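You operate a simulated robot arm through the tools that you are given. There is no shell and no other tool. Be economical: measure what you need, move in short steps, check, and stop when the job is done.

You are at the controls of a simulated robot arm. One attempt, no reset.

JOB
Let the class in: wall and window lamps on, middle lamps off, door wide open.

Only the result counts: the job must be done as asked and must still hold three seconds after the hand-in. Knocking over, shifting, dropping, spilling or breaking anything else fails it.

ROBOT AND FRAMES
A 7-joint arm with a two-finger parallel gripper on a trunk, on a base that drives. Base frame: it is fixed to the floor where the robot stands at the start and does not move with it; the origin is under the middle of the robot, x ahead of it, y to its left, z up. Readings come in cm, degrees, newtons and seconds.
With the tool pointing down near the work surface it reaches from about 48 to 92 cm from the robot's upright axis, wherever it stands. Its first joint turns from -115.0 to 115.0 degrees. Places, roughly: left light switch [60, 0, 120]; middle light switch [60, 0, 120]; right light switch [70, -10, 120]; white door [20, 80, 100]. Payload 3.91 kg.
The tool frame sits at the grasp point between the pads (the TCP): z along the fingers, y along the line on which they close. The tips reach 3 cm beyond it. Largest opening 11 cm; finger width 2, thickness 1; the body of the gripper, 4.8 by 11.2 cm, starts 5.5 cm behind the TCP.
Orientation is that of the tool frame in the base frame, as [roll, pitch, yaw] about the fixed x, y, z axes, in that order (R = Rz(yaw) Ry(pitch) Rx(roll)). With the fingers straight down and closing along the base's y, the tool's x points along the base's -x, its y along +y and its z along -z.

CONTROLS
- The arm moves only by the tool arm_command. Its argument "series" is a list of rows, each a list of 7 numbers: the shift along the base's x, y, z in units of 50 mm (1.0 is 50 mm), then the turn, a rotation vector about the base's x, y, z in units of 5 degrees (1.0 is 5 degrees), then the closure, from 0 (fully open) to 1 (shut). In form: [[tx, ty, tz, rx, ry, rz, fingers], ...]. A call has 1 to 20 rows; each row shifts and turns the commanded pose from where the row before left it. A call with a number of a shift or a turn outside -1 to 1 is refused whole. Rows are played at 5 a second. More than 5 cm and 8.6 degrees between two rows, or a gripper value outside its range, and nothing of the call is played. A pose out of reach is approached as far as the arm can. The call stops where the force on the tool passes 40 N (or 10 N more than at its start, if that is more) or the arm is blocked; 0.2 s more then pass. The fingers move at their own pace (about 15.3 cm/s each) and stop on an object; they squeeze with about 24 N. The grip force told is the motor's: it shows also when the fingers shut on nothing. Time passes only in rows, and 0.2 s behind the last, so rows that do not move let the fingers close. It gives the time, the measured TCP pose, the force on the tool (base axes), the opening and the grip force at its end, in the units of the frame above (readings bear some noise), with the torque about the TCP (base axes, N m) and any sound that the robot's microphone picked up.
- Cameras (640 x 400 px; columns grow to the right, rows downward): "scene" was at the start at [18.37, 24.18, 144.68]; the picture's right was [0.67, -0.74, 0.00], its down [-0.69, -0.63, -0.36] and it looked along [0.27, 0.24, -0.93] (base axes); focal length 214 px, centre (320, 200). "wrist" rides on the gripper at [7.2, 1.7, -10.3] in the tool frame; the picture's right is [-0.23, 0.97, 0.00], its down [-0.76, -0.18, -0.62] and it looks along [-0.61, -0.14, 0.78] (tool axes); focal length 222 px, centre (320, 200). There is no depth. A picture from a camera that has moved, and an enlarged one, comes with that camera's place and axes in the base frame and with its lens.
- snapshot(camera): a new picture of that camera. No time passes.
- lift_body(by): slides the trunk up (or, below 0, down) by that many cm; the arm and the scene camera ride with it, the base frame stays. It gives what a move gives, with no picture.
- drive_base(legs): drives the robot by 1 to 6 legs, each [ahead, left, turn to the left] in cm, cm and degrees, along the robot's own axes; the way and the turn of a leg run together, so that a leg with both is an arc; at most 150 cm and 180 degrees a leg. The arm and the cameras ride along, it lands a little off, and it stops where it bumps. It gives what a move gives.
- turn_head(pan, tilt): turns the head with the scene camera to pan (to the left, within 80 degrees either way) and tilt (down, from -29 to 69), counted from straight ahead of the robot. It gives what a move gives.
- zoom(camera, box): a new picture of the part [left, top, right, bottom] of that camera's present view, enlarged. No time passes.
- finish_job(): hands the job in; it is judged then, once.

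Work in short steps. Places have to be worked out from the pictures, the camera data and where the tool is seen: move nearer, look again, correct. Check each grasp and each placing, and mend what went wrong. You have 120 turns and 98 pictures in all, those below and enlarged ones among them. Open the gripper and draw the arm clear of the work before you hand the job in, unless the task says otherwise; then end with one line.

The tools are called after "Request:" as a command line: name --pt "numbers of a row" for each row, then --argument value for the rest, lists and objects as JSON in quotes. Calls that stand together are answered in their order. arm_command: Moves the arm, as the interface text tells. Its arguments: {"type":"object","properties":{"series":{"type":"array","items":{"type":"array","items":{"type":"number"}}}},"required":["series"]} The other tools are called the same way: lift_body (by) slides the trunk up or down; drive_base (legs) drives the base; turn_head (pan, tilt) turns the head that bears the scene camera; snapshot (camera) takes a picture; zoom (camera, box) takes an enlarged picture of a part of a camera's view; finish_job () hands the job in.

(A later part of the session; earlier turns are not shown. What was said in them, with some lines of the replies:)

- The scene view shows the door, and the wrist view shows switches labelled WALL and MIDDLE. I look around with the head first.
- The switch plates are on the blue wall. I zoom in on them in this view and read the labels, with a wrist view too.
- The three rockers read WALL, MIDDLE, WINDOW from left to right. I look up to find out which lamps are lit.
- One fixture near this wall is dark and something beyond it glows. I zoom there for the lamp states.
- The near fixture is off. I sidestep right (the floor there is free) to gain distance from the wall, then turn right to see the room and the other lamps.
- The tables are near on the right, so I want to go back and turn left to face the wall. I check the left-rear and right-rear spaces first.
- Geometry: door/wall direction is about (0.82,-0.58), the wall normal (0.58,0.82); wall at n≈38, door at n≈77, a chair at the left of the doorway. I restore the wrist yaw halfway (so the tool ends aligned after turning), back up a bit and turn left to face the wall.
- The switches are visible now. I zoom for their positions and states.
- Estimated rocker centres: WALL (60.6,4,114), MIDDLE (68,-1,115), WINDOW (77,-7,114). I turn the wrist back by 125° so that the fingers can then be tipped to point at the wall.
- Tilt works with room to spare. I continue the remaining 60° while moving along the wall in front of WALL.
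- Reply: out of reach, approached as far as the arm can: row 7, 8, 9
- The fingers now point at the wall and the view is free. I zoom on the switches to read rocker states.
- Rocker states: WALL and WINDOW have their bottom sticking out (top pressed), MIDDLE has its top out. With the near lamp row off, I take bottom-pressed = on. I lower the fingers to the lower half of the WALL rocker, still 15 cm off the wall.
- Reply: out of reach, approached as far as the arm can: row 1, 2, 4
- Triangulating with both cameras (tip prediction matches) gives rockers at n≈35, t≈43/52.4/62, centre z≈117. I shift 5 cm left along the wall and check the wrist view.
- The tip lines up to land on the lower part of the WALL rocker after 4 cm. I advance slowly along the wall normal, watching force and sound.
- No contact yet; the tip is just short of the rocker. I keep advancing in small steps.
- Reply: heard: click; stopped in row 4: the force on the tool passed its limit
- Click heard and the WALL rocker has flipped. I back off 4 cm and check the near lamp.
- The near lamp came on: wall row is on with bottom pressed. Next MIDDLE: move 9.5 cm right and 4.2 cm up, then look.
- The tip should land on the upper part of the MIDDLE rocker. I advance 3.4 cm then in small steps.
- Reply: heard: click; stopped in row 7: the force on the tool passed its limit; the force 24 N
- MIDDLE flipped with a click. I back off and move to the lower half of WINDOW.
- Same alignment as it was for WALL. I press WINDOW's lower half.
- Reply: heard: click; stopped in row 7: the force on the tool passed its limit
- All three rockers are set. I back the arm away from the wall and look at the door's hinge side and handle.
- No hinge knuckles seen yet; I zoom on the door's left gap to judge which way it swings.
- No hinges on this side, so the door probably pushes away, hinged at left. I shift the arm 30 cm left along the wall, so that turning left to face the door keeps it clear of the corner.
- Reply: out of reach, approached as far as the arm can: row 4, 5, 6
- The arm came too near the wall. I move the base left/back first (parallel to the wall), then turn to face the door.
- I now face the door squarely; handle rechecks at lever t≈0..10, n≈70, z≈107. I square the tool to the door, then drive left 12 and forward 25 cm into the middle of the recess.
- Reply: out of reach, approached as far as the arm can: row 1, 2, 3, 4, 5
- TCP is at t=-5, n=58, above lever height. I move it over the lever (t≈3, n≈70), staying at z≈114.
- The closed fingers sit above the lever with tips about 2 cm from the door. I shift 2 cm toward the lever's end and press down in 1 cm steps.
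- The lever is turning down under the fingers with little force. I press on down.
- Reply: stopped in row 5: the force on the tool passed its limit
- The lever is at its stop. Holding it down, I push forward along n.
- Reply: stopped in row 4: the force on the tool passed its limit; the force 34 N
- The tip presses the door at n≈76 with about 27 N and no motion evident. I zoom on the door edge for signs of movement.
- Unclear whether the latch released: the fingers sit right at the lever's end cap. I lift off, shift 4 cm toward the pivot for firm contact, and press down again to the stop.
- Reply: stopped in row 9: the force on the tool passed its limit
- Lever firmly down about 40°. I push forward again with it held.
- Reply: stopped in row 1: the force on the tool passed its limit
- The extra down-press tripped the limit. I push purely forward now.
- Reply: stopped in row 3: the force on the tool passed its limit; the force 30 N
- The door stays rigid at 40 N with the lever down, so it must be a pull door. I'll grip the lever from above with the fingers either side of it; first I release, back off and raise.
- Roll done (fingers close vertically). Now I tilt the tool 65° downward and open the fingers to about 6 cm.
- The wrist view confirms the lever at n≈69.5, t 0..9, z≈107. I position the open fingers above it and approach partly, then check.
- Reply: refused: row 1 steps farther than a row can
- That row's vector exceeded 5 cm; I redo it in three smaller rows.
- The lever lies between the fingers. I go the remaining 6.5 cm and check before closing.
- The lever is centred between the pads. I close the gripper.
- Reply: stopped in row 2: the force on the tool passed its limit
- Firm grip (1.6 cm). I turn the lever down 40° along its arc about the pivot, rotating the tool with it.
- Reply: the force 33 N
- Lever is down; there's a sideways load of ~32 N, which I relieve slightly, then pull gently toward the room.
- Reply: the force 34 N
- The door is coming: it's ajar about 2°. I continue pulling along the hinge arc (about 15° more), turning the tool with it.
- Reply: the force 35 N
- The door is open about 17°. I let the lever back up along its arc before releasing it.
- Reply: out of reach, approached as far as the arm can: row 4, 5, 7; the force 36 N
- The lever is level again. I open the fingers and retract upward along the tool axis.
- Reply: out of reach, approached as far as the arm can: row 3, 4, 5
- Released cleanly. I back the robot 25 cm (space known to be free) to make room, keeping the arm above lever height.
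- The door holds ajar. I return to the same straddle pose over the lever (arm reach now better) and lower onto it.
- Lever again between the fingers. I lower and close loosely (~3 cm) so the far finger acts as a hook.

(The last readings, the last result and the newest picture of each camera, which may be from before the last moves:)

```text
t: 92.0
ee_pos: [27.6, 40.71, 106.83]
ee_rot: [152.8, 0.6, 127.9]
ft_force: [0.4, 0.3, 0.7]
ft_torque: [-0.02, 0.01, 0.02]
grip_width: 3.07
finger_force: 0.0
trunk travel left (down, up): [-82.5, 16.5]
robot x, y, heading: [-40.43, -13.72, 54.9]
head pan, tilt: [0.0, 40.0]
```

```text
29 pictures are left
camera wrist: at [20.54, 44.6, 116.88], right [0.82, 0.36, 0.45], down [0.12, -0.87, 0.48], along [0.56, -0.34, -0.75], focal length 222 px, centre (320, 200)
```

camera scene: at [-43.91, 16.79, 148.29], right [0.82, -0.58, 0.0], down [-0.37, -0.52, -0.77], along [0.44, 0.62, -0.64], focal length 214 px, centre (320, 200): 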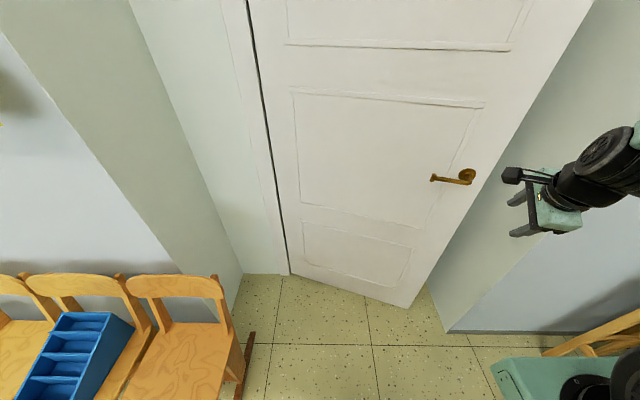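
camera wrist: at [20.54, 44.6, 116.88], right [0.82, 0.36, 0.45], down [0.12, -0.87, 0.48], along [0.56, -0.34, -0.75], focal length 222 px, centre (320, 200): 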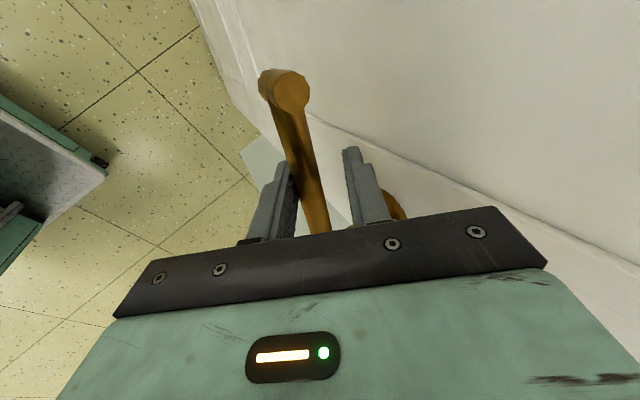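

Loose hook in place. I pull along the hinge arc for 25° more, yawing the tool with the door.

Request:
arm_command --pt "-0.554 -0.352 0 0 0 -0.5 0.72" --pt "-0.568 -0.328 0 0 0 -0.5 0.72" --pt "-0.582 -0.302 0 0 0 -0.5 0.72" --pt "-0.594 -0.276 0 0 0 -0.5 0.72" --pt "-0.606 -0.25 0 0 0 -0.5 0.72" --pt "-0.616 -0.224 0 0 0 -0.5 0.72" --pt "-0.626 -0.196 0 0 0 -0.5 0.72" --pt "-0.634 -0.17 0 0 0 -0.5 0.72" --pt "-0.64 -0.142 0 0 0 -0.5 0.72" --pt "-0.646 -0.114 0 0 0 -0.5 0.72"

Request:
snapshot --camera "scene"

```text
t: 94.2
ee_pos: [-2.9, 29.25, 107.03]
ee_rot: [152.9, 0.6, 102.9]
ft_force: [-7.7, -1.2, -1.2]
ft_torque: [-0.04, 0.08, -0.1]
grip_width: 3.25
finger_force: 3.7
trunk travel left (down, up): [-82.5, 16.5]
robot x, y, heading: [-40.44, -13.67, 54.8]
head pan, tilt: [0.0, 40.0]
```

```text
28 pictures are left
camera scene: at [-43.89, 16.79, 148.29], right [0.82, -0.58, 0.0], down [-0.37, -0.52, -0.77], along [0.44, 0.62, -0.64], focal length 214 px, centre (320, 200)
```

scene: 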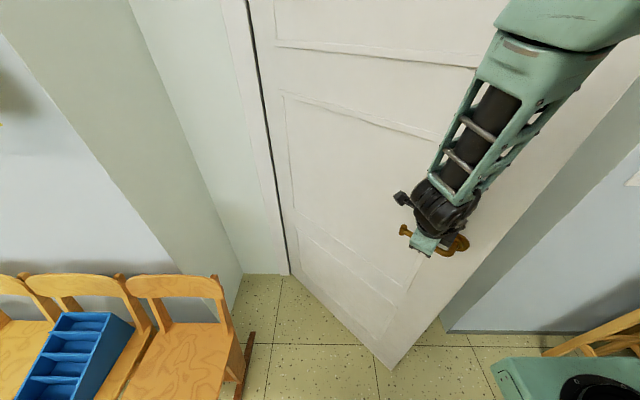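

The door is about 40° open. I release upward, then slide the gripper parallel to the door toward and past its free edge, staying on the room side.

Request:
arm_command --pt "0 0 0 0 0 0 0.42" --pt "0 0 0 0 0 0 0.42" --pt "-0.25 -0.06 0.6 0 0 0 0.42" --pt "-0.29 -0.08 0.6 0 0 0 0.42" --pt "-0.29 -0.08 0.6 0 0 0 0.42" --pt "0 0 0.5 0 0 0 1" --pt "0.1 -0.805 0 0 0 0 1" --pt "0.1 -0.805 0 0 0 0 1"

Request:
snapshot --camera "scene"

Request:
snapshot --camera "wrist"

```text
t: 96.0
ee_pos: [-5.18, 23.68, 120.68]
ee_rot: [153.0, 0.6, 103.0]
ft_force: [0.3, -0.8, 0.2]
ft_torque: [-0.02, -0.02, -0.02]
grip_width: 0.02
finger_force: 24.4
out of reach, approached as far as the arm can: row 7, 8
trunk travel left (down, up): [-82.5, 16.5]
robot x, y, heading: [-40.32, -13.61, 54.7]
head pan, tilt: [0.0, 40.0]
```

```text
27 pictures are left
camera scene: at [-43.93, 16.83, 148.28], right [0.82, -0.58, 0.0], down [-0.37, -0.52, -0.77], along [0.44, 0.62, -0.64], focal length 214 px, centre (320, 200)
```

scene: 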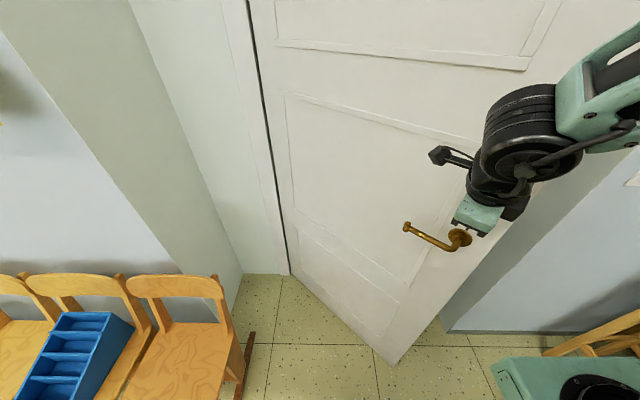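

```text
26 pictures are left
camera wrist: at [-10.1, 30.21, 130.61], right [0.89, -0.02, 0.45], down [-0.26, -0.84, 0.48], along [0.36, -0.55, -0.75], focal length 222 px, centre (320, 200)
```

wrist: 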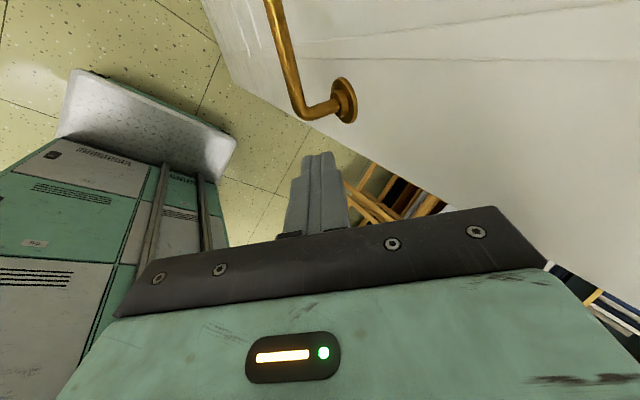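

The arm cannot fold further, so I move the base diagonally back-right parallel to the door, then right, bringing the gripper past the door's edge.

Request:
drive_base --legs '[[-10, -10, 0], [-9, -10, 0], [0, -24, 0]]'

Request:
snapshot --camera "scene"

```text
t: 99.6
ee_pos: [19.38, -16.76, 120.72]
ee_rot: [152.9, 0.6, 103.1]
ft_force: [0.1, -0.3, 1.0]
ft_torque: [0.02, 0.02, 0.03]
grip_width: 0.0
finger_force: 24.2
trunk travel left (down, up): [-82.5, 16.5]
robot x, y, heading: [-16.18, -53.95, 54.9]
head pan, tilt: [0.0, 40.0]
```

```text
25 pictures are left
camera scene: at [-19.27, -23.74, 148.29], right [0.82, -0.58, 0.0], down [-0.37, -0.53, -0.77], along [0.44, 0.63, -0.64], focal length 214 px, centre (320, 200)
```

scene: 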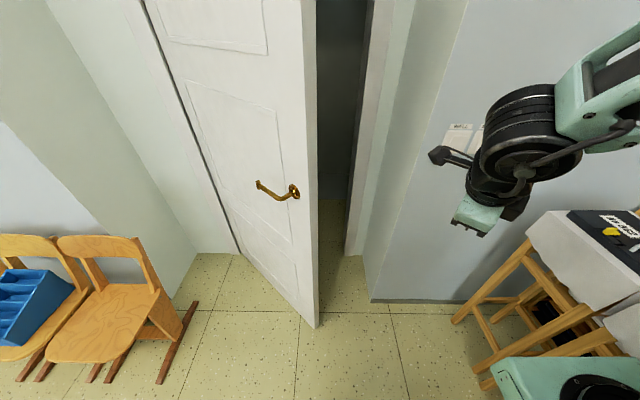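

Door is ~40° open, edge at t≈-4, n≈21; robot is clear to the right. I reach forward past the edge on the inner side, tilting the tool upright.

Request:
arm_command --pt "0.26 0.866 0 -0.225 0.974 0 1" --pt "0.26 0.866 0 -0.225 0.974 0 1" --pt "0.26 0.866 0 -0.225 0.974 0 1" --pt "0.26 0.866 0 -0.225 0.974 0 1" --pt "0.26 0.866 0 -0.225 0.974 0 1" --pt "0.26 0.866 0 -0.225 0.974 0 1" --pt "0.26 0.866 0 -0.225 0.974 0 1"

Request:
snapshot --camera "scene"

```text
t: 101.2
ee_pos: [28.39, 13.49, 120.75]
ee_rot: [-172.1, 0.4, 103.3]
ft_force: [0.5, -1.3, 0.5]
ft_torque: [0.02, -0.03, 0.0]
grip_width: 0.0
finger_force: 23.5
trunk travel left (down, up): [-82.5, 16.5]
robot x, y, heading: [-15.76, -53.99, 54.8]
head pan, tilt: [0.0, 40.0]
```

```text
24 pictures are left
camera scene: at [-19.29, -23.81, 148.31], right [0.82, -0.58, 0.0], down [-0.37, -0.52, -0.77], along [0.44, 0.63, -0.64], focal length 214 px, centre (320, 200)
```

scene: 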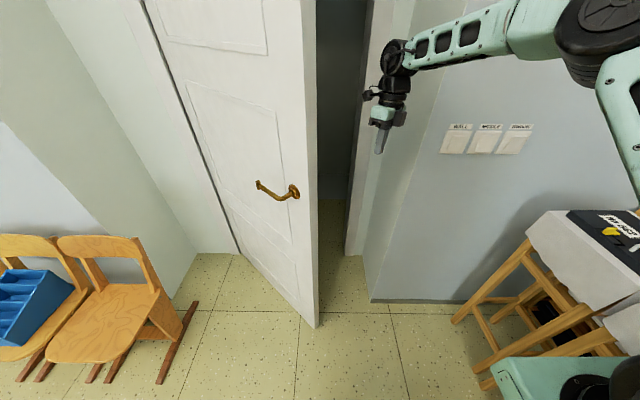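

The hand is vertical and beside the opening. I move it behind the door's inner face near the edge, until about contact.

Request:
arm_command --pt "-0.37 0.8 0 0 0 0 1" --pt "-0.37 0.8 0 0 0 0 1" --pt "-0.37 0.8 0 0 0 0 1" --pt "-0.46 0.19 0 0 0 0 1" --pt "-0.46 0.19 0 0 0 0 1" --pt "-0.46 0.19 0 0 0 0 1"

Request:
snapshot --camera "scene"

```text
t: 102.6
ee_pos: [15.93, 25.84, 120.4]
ee_rot: [-172.2, 0.6, 103.3]
ft_force: [0.0, 0.2, 1.0]
ft_torque: [0.0, -0.01, 0.0]
grip_width: 0.0
finger_force: 24.3
out of reach, approached as far as the arm can: row 3, 5, 6
trunk travel left (down, up): [-82.5, 16.5]
robot x, y, heading: [-15.52, -54.01, 54.8]
head pan, tilt: [0.0, 40.0]
```

```text
23 pictures are left
camera scene: at [-19.22, -23.75, 148.3], right [0.82, -0.58, 0.0], down [-0.37, -0.52, -0.77], along [0.44, 0.63, -0.64], focal length 214 px, centre (320, 200)
```

scene: 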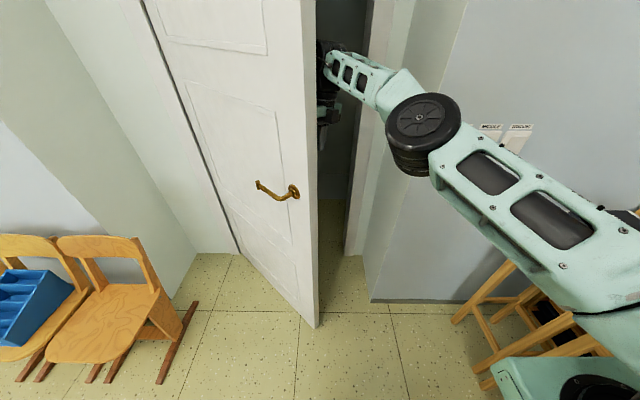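

The hand is behind the slab. I push back along the opening arc in small rows.

Request:
arm_command --pt "-0.39 -0.05 0 0 0 0 1" --pt "-0.39 -0.05 0 0 0 0 1" --pt "-0.39 -0.05 0 0 0 0 1" --pt "-0.39 -0.05 0 0 0 0 1" --pt "-0.39 -0.05 0 0 0 0 1" --pt "-0.39 -0.05 0 0 0 0 1" --pt "-0.39 -0.05 0 0 0 0 1" --pt "-0.39 -0.05 0 0 0 0 1" --pt "-0.39 -0.05 0 0 0 0 1" --pt "-0.39 -0.05 0 0 0 0 1" --pt "-0.39 -0.05 0 0 0 0 1" --pt "-0.39 -0.05 0 0 0 0 1"

Request:
snapshot --camera "scene"

```text
t: 105.2
ee_pos: [-7.56, 22.94, 120.4]
ee_rot: [-172.2, 0.5, 103.3]
ft_force: [0.1, 0.1, -0.3]
ft_torque: [0.0, 0.02, 0.02]
grip_width: 0.0
finger_force: 24.5
trunk travel left (down, up): [-82.5, 16.5]
robot x, y, heading: [-15.46, -54.1, 54.9]
head pan, tilt: [0.0, 40.0]
```

```text
22 pictures are left
camera scene: at [-19.23, -23.74, 148.29], right [0.82, -0.58, 0.0], down [-0.37, -0.53, -0.77], along [0.44, 0.63, -0.64], focal length 214 px, centre (320, 200)
```

scene: 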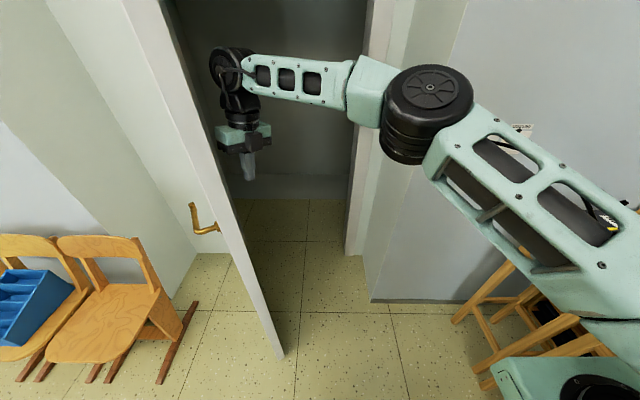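

The door swings easily, now ~58°. I keep pushing gently along the arc toward ~80°.

Request:
arm_command --pt "-0.4 0.005 0 0 0 0 1" --pt "-0.4 0.005 0 0 0 0 1" --pt "-0.4 0.005 0 0 0 0 1" --pt "-0.4 0.005 0 0 0 0 1" --pt "-0.4 0.005 0 0 0 0 1" --pt "-0.4 0.005 0 0 0 0 1" --pt "-0.4 0.005 0 0 0 0 1" --pt "-0.4 0.005 0 0 0 0 1" --pt "-0.4 0.005 0 0 0 0 1" --pt "-0.35 0.08 0 0 0 0 1" --pt "-0.35 0.08 0 0 0 0 1" --pt "-0.3 0.07 0 0 0 0 1" --pt "-0.3 0.07 0 0 0 0 1"

Request:
snapshot --camera "scene"

```text
t: 108.0
ee_pos: [-28.81, 18.67, 119.68]
ee_rot: [-172.1, 0.5, 103.2]
ft_force: [-0.4, -0.7, 0.1]
ft_torque: [-0.02, 0.01, -0.03]
grip_width: 0.0
finger_force: 23.9
out of reach, approached as far as the arm can: row 6, 7, 8, 9, 10, 11, 12, 13
trunk travel left (down, up): [-82.5, 16.5]
robot x, y, heading: [-15.59, -54.18, 54.9]
head pan, tilt: [0.0, 40.0]
```

```text
21 pictures are left
camera scene: at [-19.27, -23.74, 148.29], right [0.82, -0.58, 0.0], down [-0.37, -0.53, -0.77], along [0.44, 0.63, -0.64], focal length 214 px, centre (320, 200)
```

scene: 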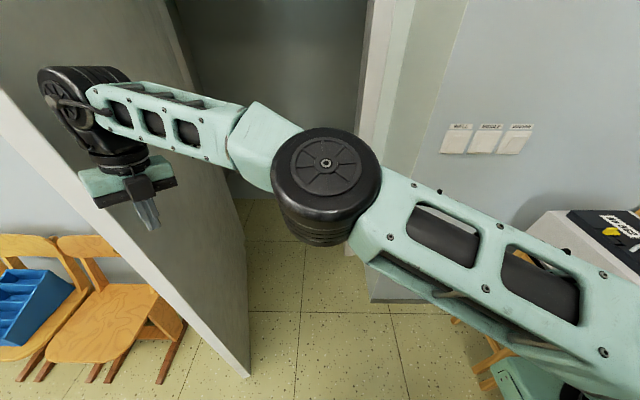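

Door is at ~70° and the arm is at its reach limit. I let the base sidestep left 10 cm so the hand pushes the door further.

Request:
drive_base --legs '[[0, 10, 0]]'

Request:
snapshot --camera "scene"

```text
t: 108.9
ee_pos: [-32.61, 20.13, 119.76]
ee_rot: [-171.9, 0.8, 104.2]
ft_force: [0.5, 0.4, 0.5]
ft_torque: [-0.03, 0.03, -0.01]
grip_width: 0.0
finger_force: 24.2
trunk travel left (down, up): [-82.5, 16.5]
robot x, y, heading: [-17.93, -51.81, 54.7]
head pan, tilt: [0.0, 40.0]
stopped in leg 1: the robot was blocked; the commanded pose is now the measured one
```

```text
20 pictures are left
camera scene: at [-22.29, -21.67, 148.29], right [0.82, -0.58, 0.0], down [-0.37, -0.53, -0.77], along [0.44, 0.63, -0.64], focal length 214 px, centre (320, 200)
```

scene: 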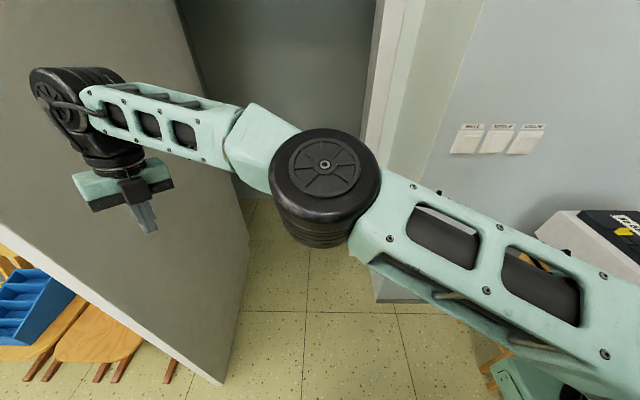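

The bump swung it further, to roughly 81°, and the hand is no longer loaded. I push a bit more with the arm/base to near 88° (the handle stays ~8 cm from the chairs).

Request:
drive_base --legs '[[0, 8, 0]]'

Request:
snapshot --camera "scene"

```text
t: 109.9
ee_pos: [-39.09, 24.84, 119.72]
ee_rot: [-172.0, 0.8, 104.3]
ft_force: [0.4, -0.6, -0.4]
ft_torque: [0.01, -0.01, -0.02]
grip_width: 0.0
finger_force: 23.5
trunk travel left (down, up): [-82.5, 16.5]
robot x, y, heading: [-25.13, -47.14, 54.8]
head pan, tilt: [0.0, 40.0]
```

```text
19 pictures are left
camera scene: at [-28.88, -17.02, 148.29], right [0.82, -0.58, 0.0], down [-0.37, -0.53, -0.77], along [0.44, 0.63, -0.64], focal length 214 px, centre (320, 200)
```

scene: 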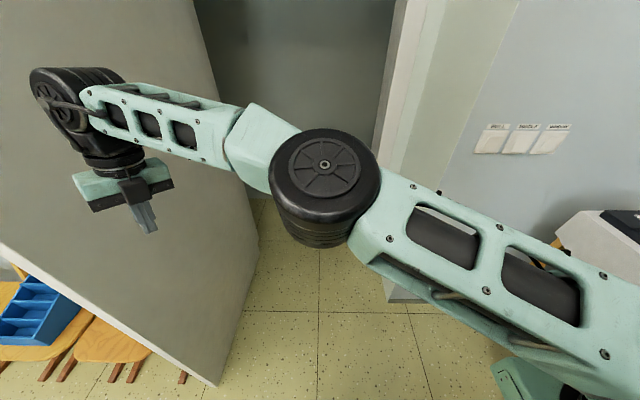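

The door's edge now appears at ~88° without contact, so it may be coasting. I wait briefly and re-check.

Request:
arm_command --pt "0 0 0 0 0 0 1" --pt "0 0 0 0 0 0 1" --pt "0 0 0 0 0 0 1" --pt "0 0 0 0 0 0 1" --pt "0 0 0 0 0 0 1"

Request:
snapshot --camera "scene"

```text
t: 111.1
ee_pos: [-39.15, 24.87, 119.77]
ee_rot: [-172.0, 0.8, 104.2]
ft_force: [-0.4, -1.3, 0.0]
ft_torque: [0.02, -0.03, 0.0]
grip_width: 0.0
finger_force: 24.2
trunk travel left (down, up): [-82.5, 16.5]
robot x, y, heading: [-25.02, -47.45, 54.6]
head pan, tilt: [0.0, 40.0]
```

```text
18 pictures are left
camera scene: at [-28.89, -17.01, 148.29], right [0.82, -0.58, 0.0], down [-0.37, -0.53, -0.77], along [0.44, 0.63, -0.64], focal length 214 px, centre (320, 200)
```

scene: 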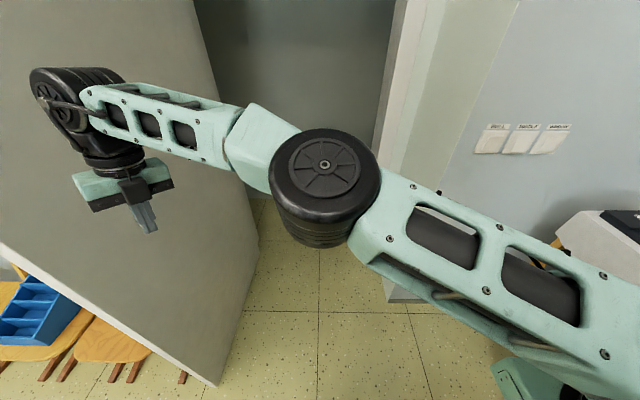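

The door is stationary at ~87°. I withdraw the arm by driving right and slightly back, then verify switches and door.

Request:
drive_base --legs '[[0, -14, 0]]'

Request:
turn_head --pan 25 --tilt 35

Request:
snapshot --camera "scene"

Request:
turn_head --pan -20 --tilt 25

Request:
snapshot --camera "scene"

```text
t: 112.5
ee_pos: [-27.6, 16.77, 119.66]
ee_rot: [-171.9, 0.8, 104.3]
ft_force: [0.5, 0.6, -0.6]
ft_torque: [-0.02, -0.02, 0.0]
grip_width: 0.0
finger_force: 24.3
trunk travel left (down, up): [-82.5, 16.5]
robot x, y, heading: [-13.63, -55.19, 54.8]
head pan, tilt: [0.0, 40.0]
```

```text
t: 113.3
ee_pos: [-27.74, 16.87, 119.66]
ee_rot: [-172.0, 0.8, 104.3]
ft_force: [-0.4, 0.4, -0.5]
ft_torque: [-0.02, -0.03, -0.03]
grip_width: 0.01
finger_force: 24.4
trunk travel left (down, up): [-82.5, 16.5]
robot x, y, heading: [-13.37, -55.62, 54.6]
head pan, tilt: [25.0, 35.0]
```

```text
17 pictures are left
camera scene: at [-20.81, -23.33, 149.05], right [0.98, -0.18, 0.0], down [-0.1, -0.56, -0.82], along [0.15, 0.81, -0.57], focal length 214 px, centre (320, 200)
```

scene: 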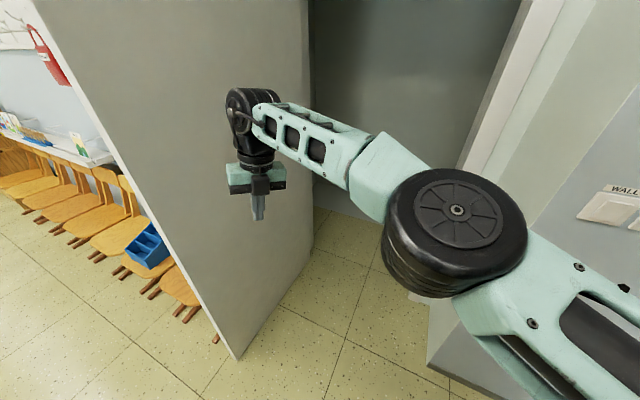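

```text
t: 114.5
ee_pos: [-27.79, 16.76, 119.73]
ee_rot: [-172.0, 0.8, 104.3]
ft_force: [-0.3, -0.4, 0.2]
ft_torque: [-0.02, 0.0, 0.01]
grip_width: 0.02
finger_force: 23.8
trunk travel left (down, up): [-82.5, 16.5]
robot x, y, heading: [-13.23, -55.13, 55.1]
head pan, tilt: [-20.0, 25.0]
```

```text
16 pictures are left
camera scene: at [-14.82, -26.73, 150.62], right [0.57, -0.82, 0.0], down [-0.35, -0.24, -0.91], along [0.74, 0.52, -0.42], focal length 214 px, centre (320, 200)
```

scene: 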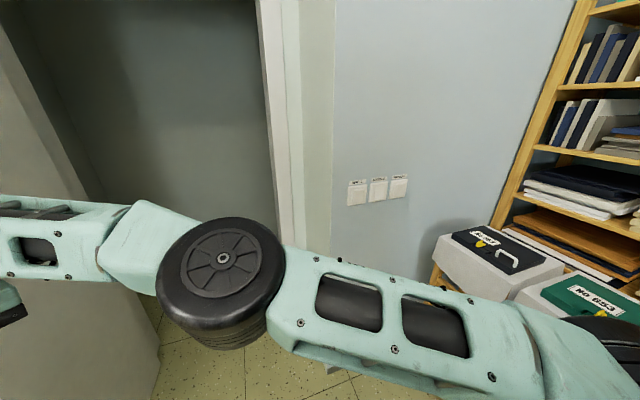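

Door stands wide open, chairs untouched. I zoom on the rockers, then turn right to check the ceiling lamps.

Request:
zoom --camera "scene" --box '[335, 165, 420, 215]'

Request:
drive_base --legs '[[0, 0, -60]]'

Request:
turn_head --pan -80 --tilt -15

Request:
snapshot --camera "scene"

```text
7.53 times, centred on (378, 190) of scene
camera zoom: at [-14.82, -26.73, 150.62], right [0.57, -0.82, 0.0], down [-0.35, -0.24, -0.91], along [0.74, 0.52, -0.42], focal length 1615 px, centre (-113, 275)
```

zoom: 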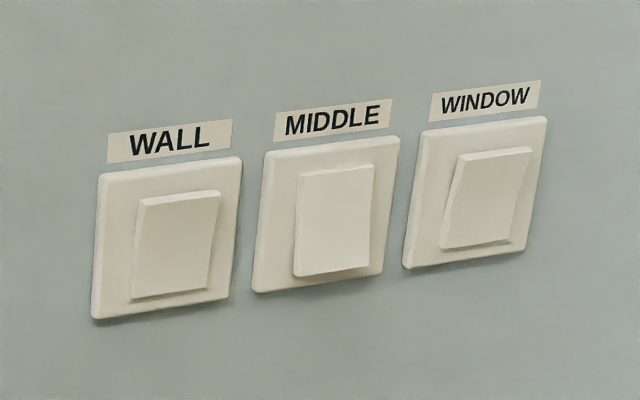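

```text
t: 117.6
ee_pos: [42.96, -8.66, 119.64]
ee_rot: [-172.0, 0.8, 42.9]
ft_force: [-0.1, 0.0, 0.6]
ft_torque: [-0.01, 0.01, -0.02]
grip_width: 0.0
finger_force: 24.1
trunk travel left (down, up): [-82.5, 16.5]
robot x, y, heading: [-13.73, -55.25, -6.5]
head pan, tilt: [-20.0, 25.0]
```

```text
t: 118.9
ee_pos: [42.76, -8.63, 119.74]
ee_rot: [-172.1, 0.8, 42.8]
ft_force: [0.1, 0.1, 0.0]
ft_torque: [-0.01, 0.0, 0.01]
grip_width: 0.01
finger_force: 24.1
trunk travel left (down, up): [-82.5, 16.5]
robot x, y, heading: [-13.83, -55.16, -6.5]
head pan, tilt: [-80.0, -15.0]
```

```text
14 pictures are left
camera scene: at [3.13, -44.73, 156.9], right [-1.0, -0.06, 0.0], down [0.02, -0.26, -0.97], along [0.06, -0.96, 0.26], focal length 214 px, centre (320, 200)
```

scene: 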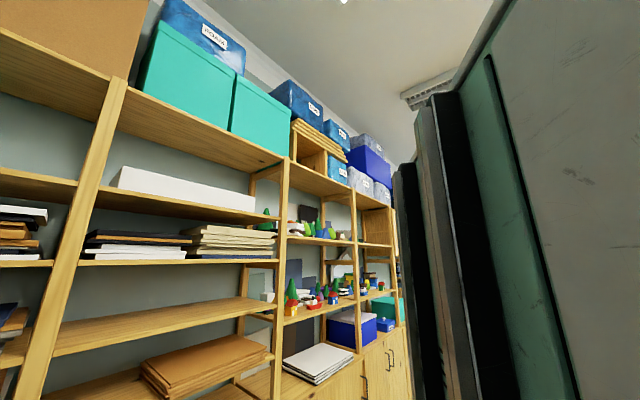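

Wall row is lit and the middle row is dark. I turn 20° more to glimpse the window row.

Request:
drive_base --legs '[[0, 0, -20]]'

Request:
snapshot --camera "scene"

```text
t: 120.3
ee_pos: [55.53, -31.01, 119.69]
ee_rot: [-172.0, 0.8, 22.8]
ft_force: [0.0, -1.0, 0.3]
ft_torque: [0.03, -0.02, -0.02]
grip_width: 0.0
finger_force: 23.3
trunk travel left (down, up): [-82.5, 16.5]
robot x, y, heading: [-13.79, -55.02, -26.7]
head pan, tilt: [-80.0, -15.0]
```

```text
13 pictures are left
camera scene: at [5.77, -51.21, 156.91], right [-0.96, 0.29, 0.0], down [-0.07, -0.25, -0.97], along [-0.28, -0.93, 0.26], focal length 214 px, centre (320, 200)
```

scene: 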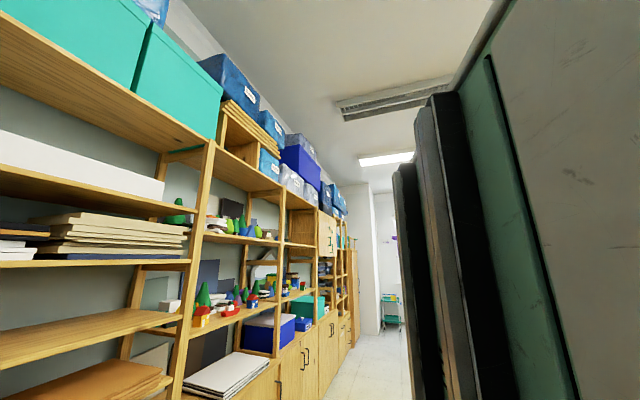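

Middle row dark, window row lit. I open the gripper in free space and take a last look at the door.

Request:
arm_command --pt "0 0 0 0 0 0 0" --pt "0 0 0 0 0 0 0" --pt "0 0 0 0 0 0 0"

Request:
turn_head --pan 80 --tilt 25

Request:
snapshot --camera "scene"

```text
t: 121.2
ee_pos: [55.53, -31.06, 119.77]
ee_rot: [-171.9, 0.7, 22.8]
ft_force: [-0.2, 0.0, -0.1]
ft_torque: [0.04, 0.02, 0.02]
grip_width: 11.01
finger_force: 0.0
trunk travel left (down, up): [-82.5, 16.5]
robot x, y, heading: [-13.62, -55.43, -26.7]
head pan, tilt: [-80.0, -15.0]
```

```text
t: 123.6
ee_pos: [55.47, -31.03, 119.73]
ee_rot: [-172.0, 0.8, 22.8]
ft_force: [0.2, 0.7, -0.4]
ft_torque: [-0.04, -0.01, 0.0]
grip_width: 11.01
finger_force: 0.0
trunk travel left (down, up): [-82.5, 16.5]
robot x, y, heading: [-13.52, -55.31, -26.6]
head pan, tilt: [80.0, 25.0]
```

```text
12 pictures are left
camera scene: at [13.6, -36.12, 150.63], right [0.8, -0.6, 0.0], down [-0.25, -0.34, -0.91], along [0.54, 0.73, -0.42], focal length 214 px, centre (320, 200)
```

scene: 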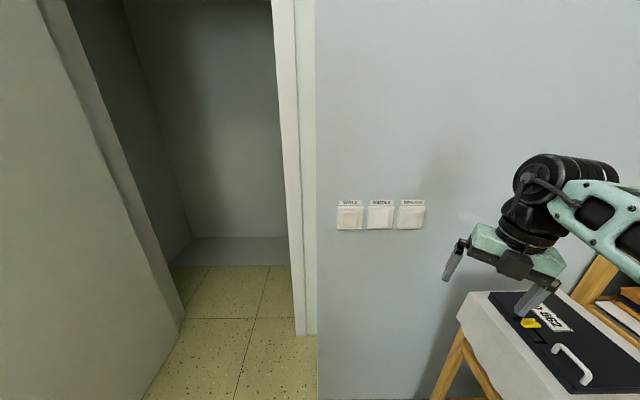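

The door is still wide open, the switches are right and the arm is clear, so I hand in.

Request:
finish_job

```text
The job is handed in.
```

The wall and window lamps are on, the middle lamps are off, and the door stands open at about 87°; I saw all of this in the last pictures before handing in.
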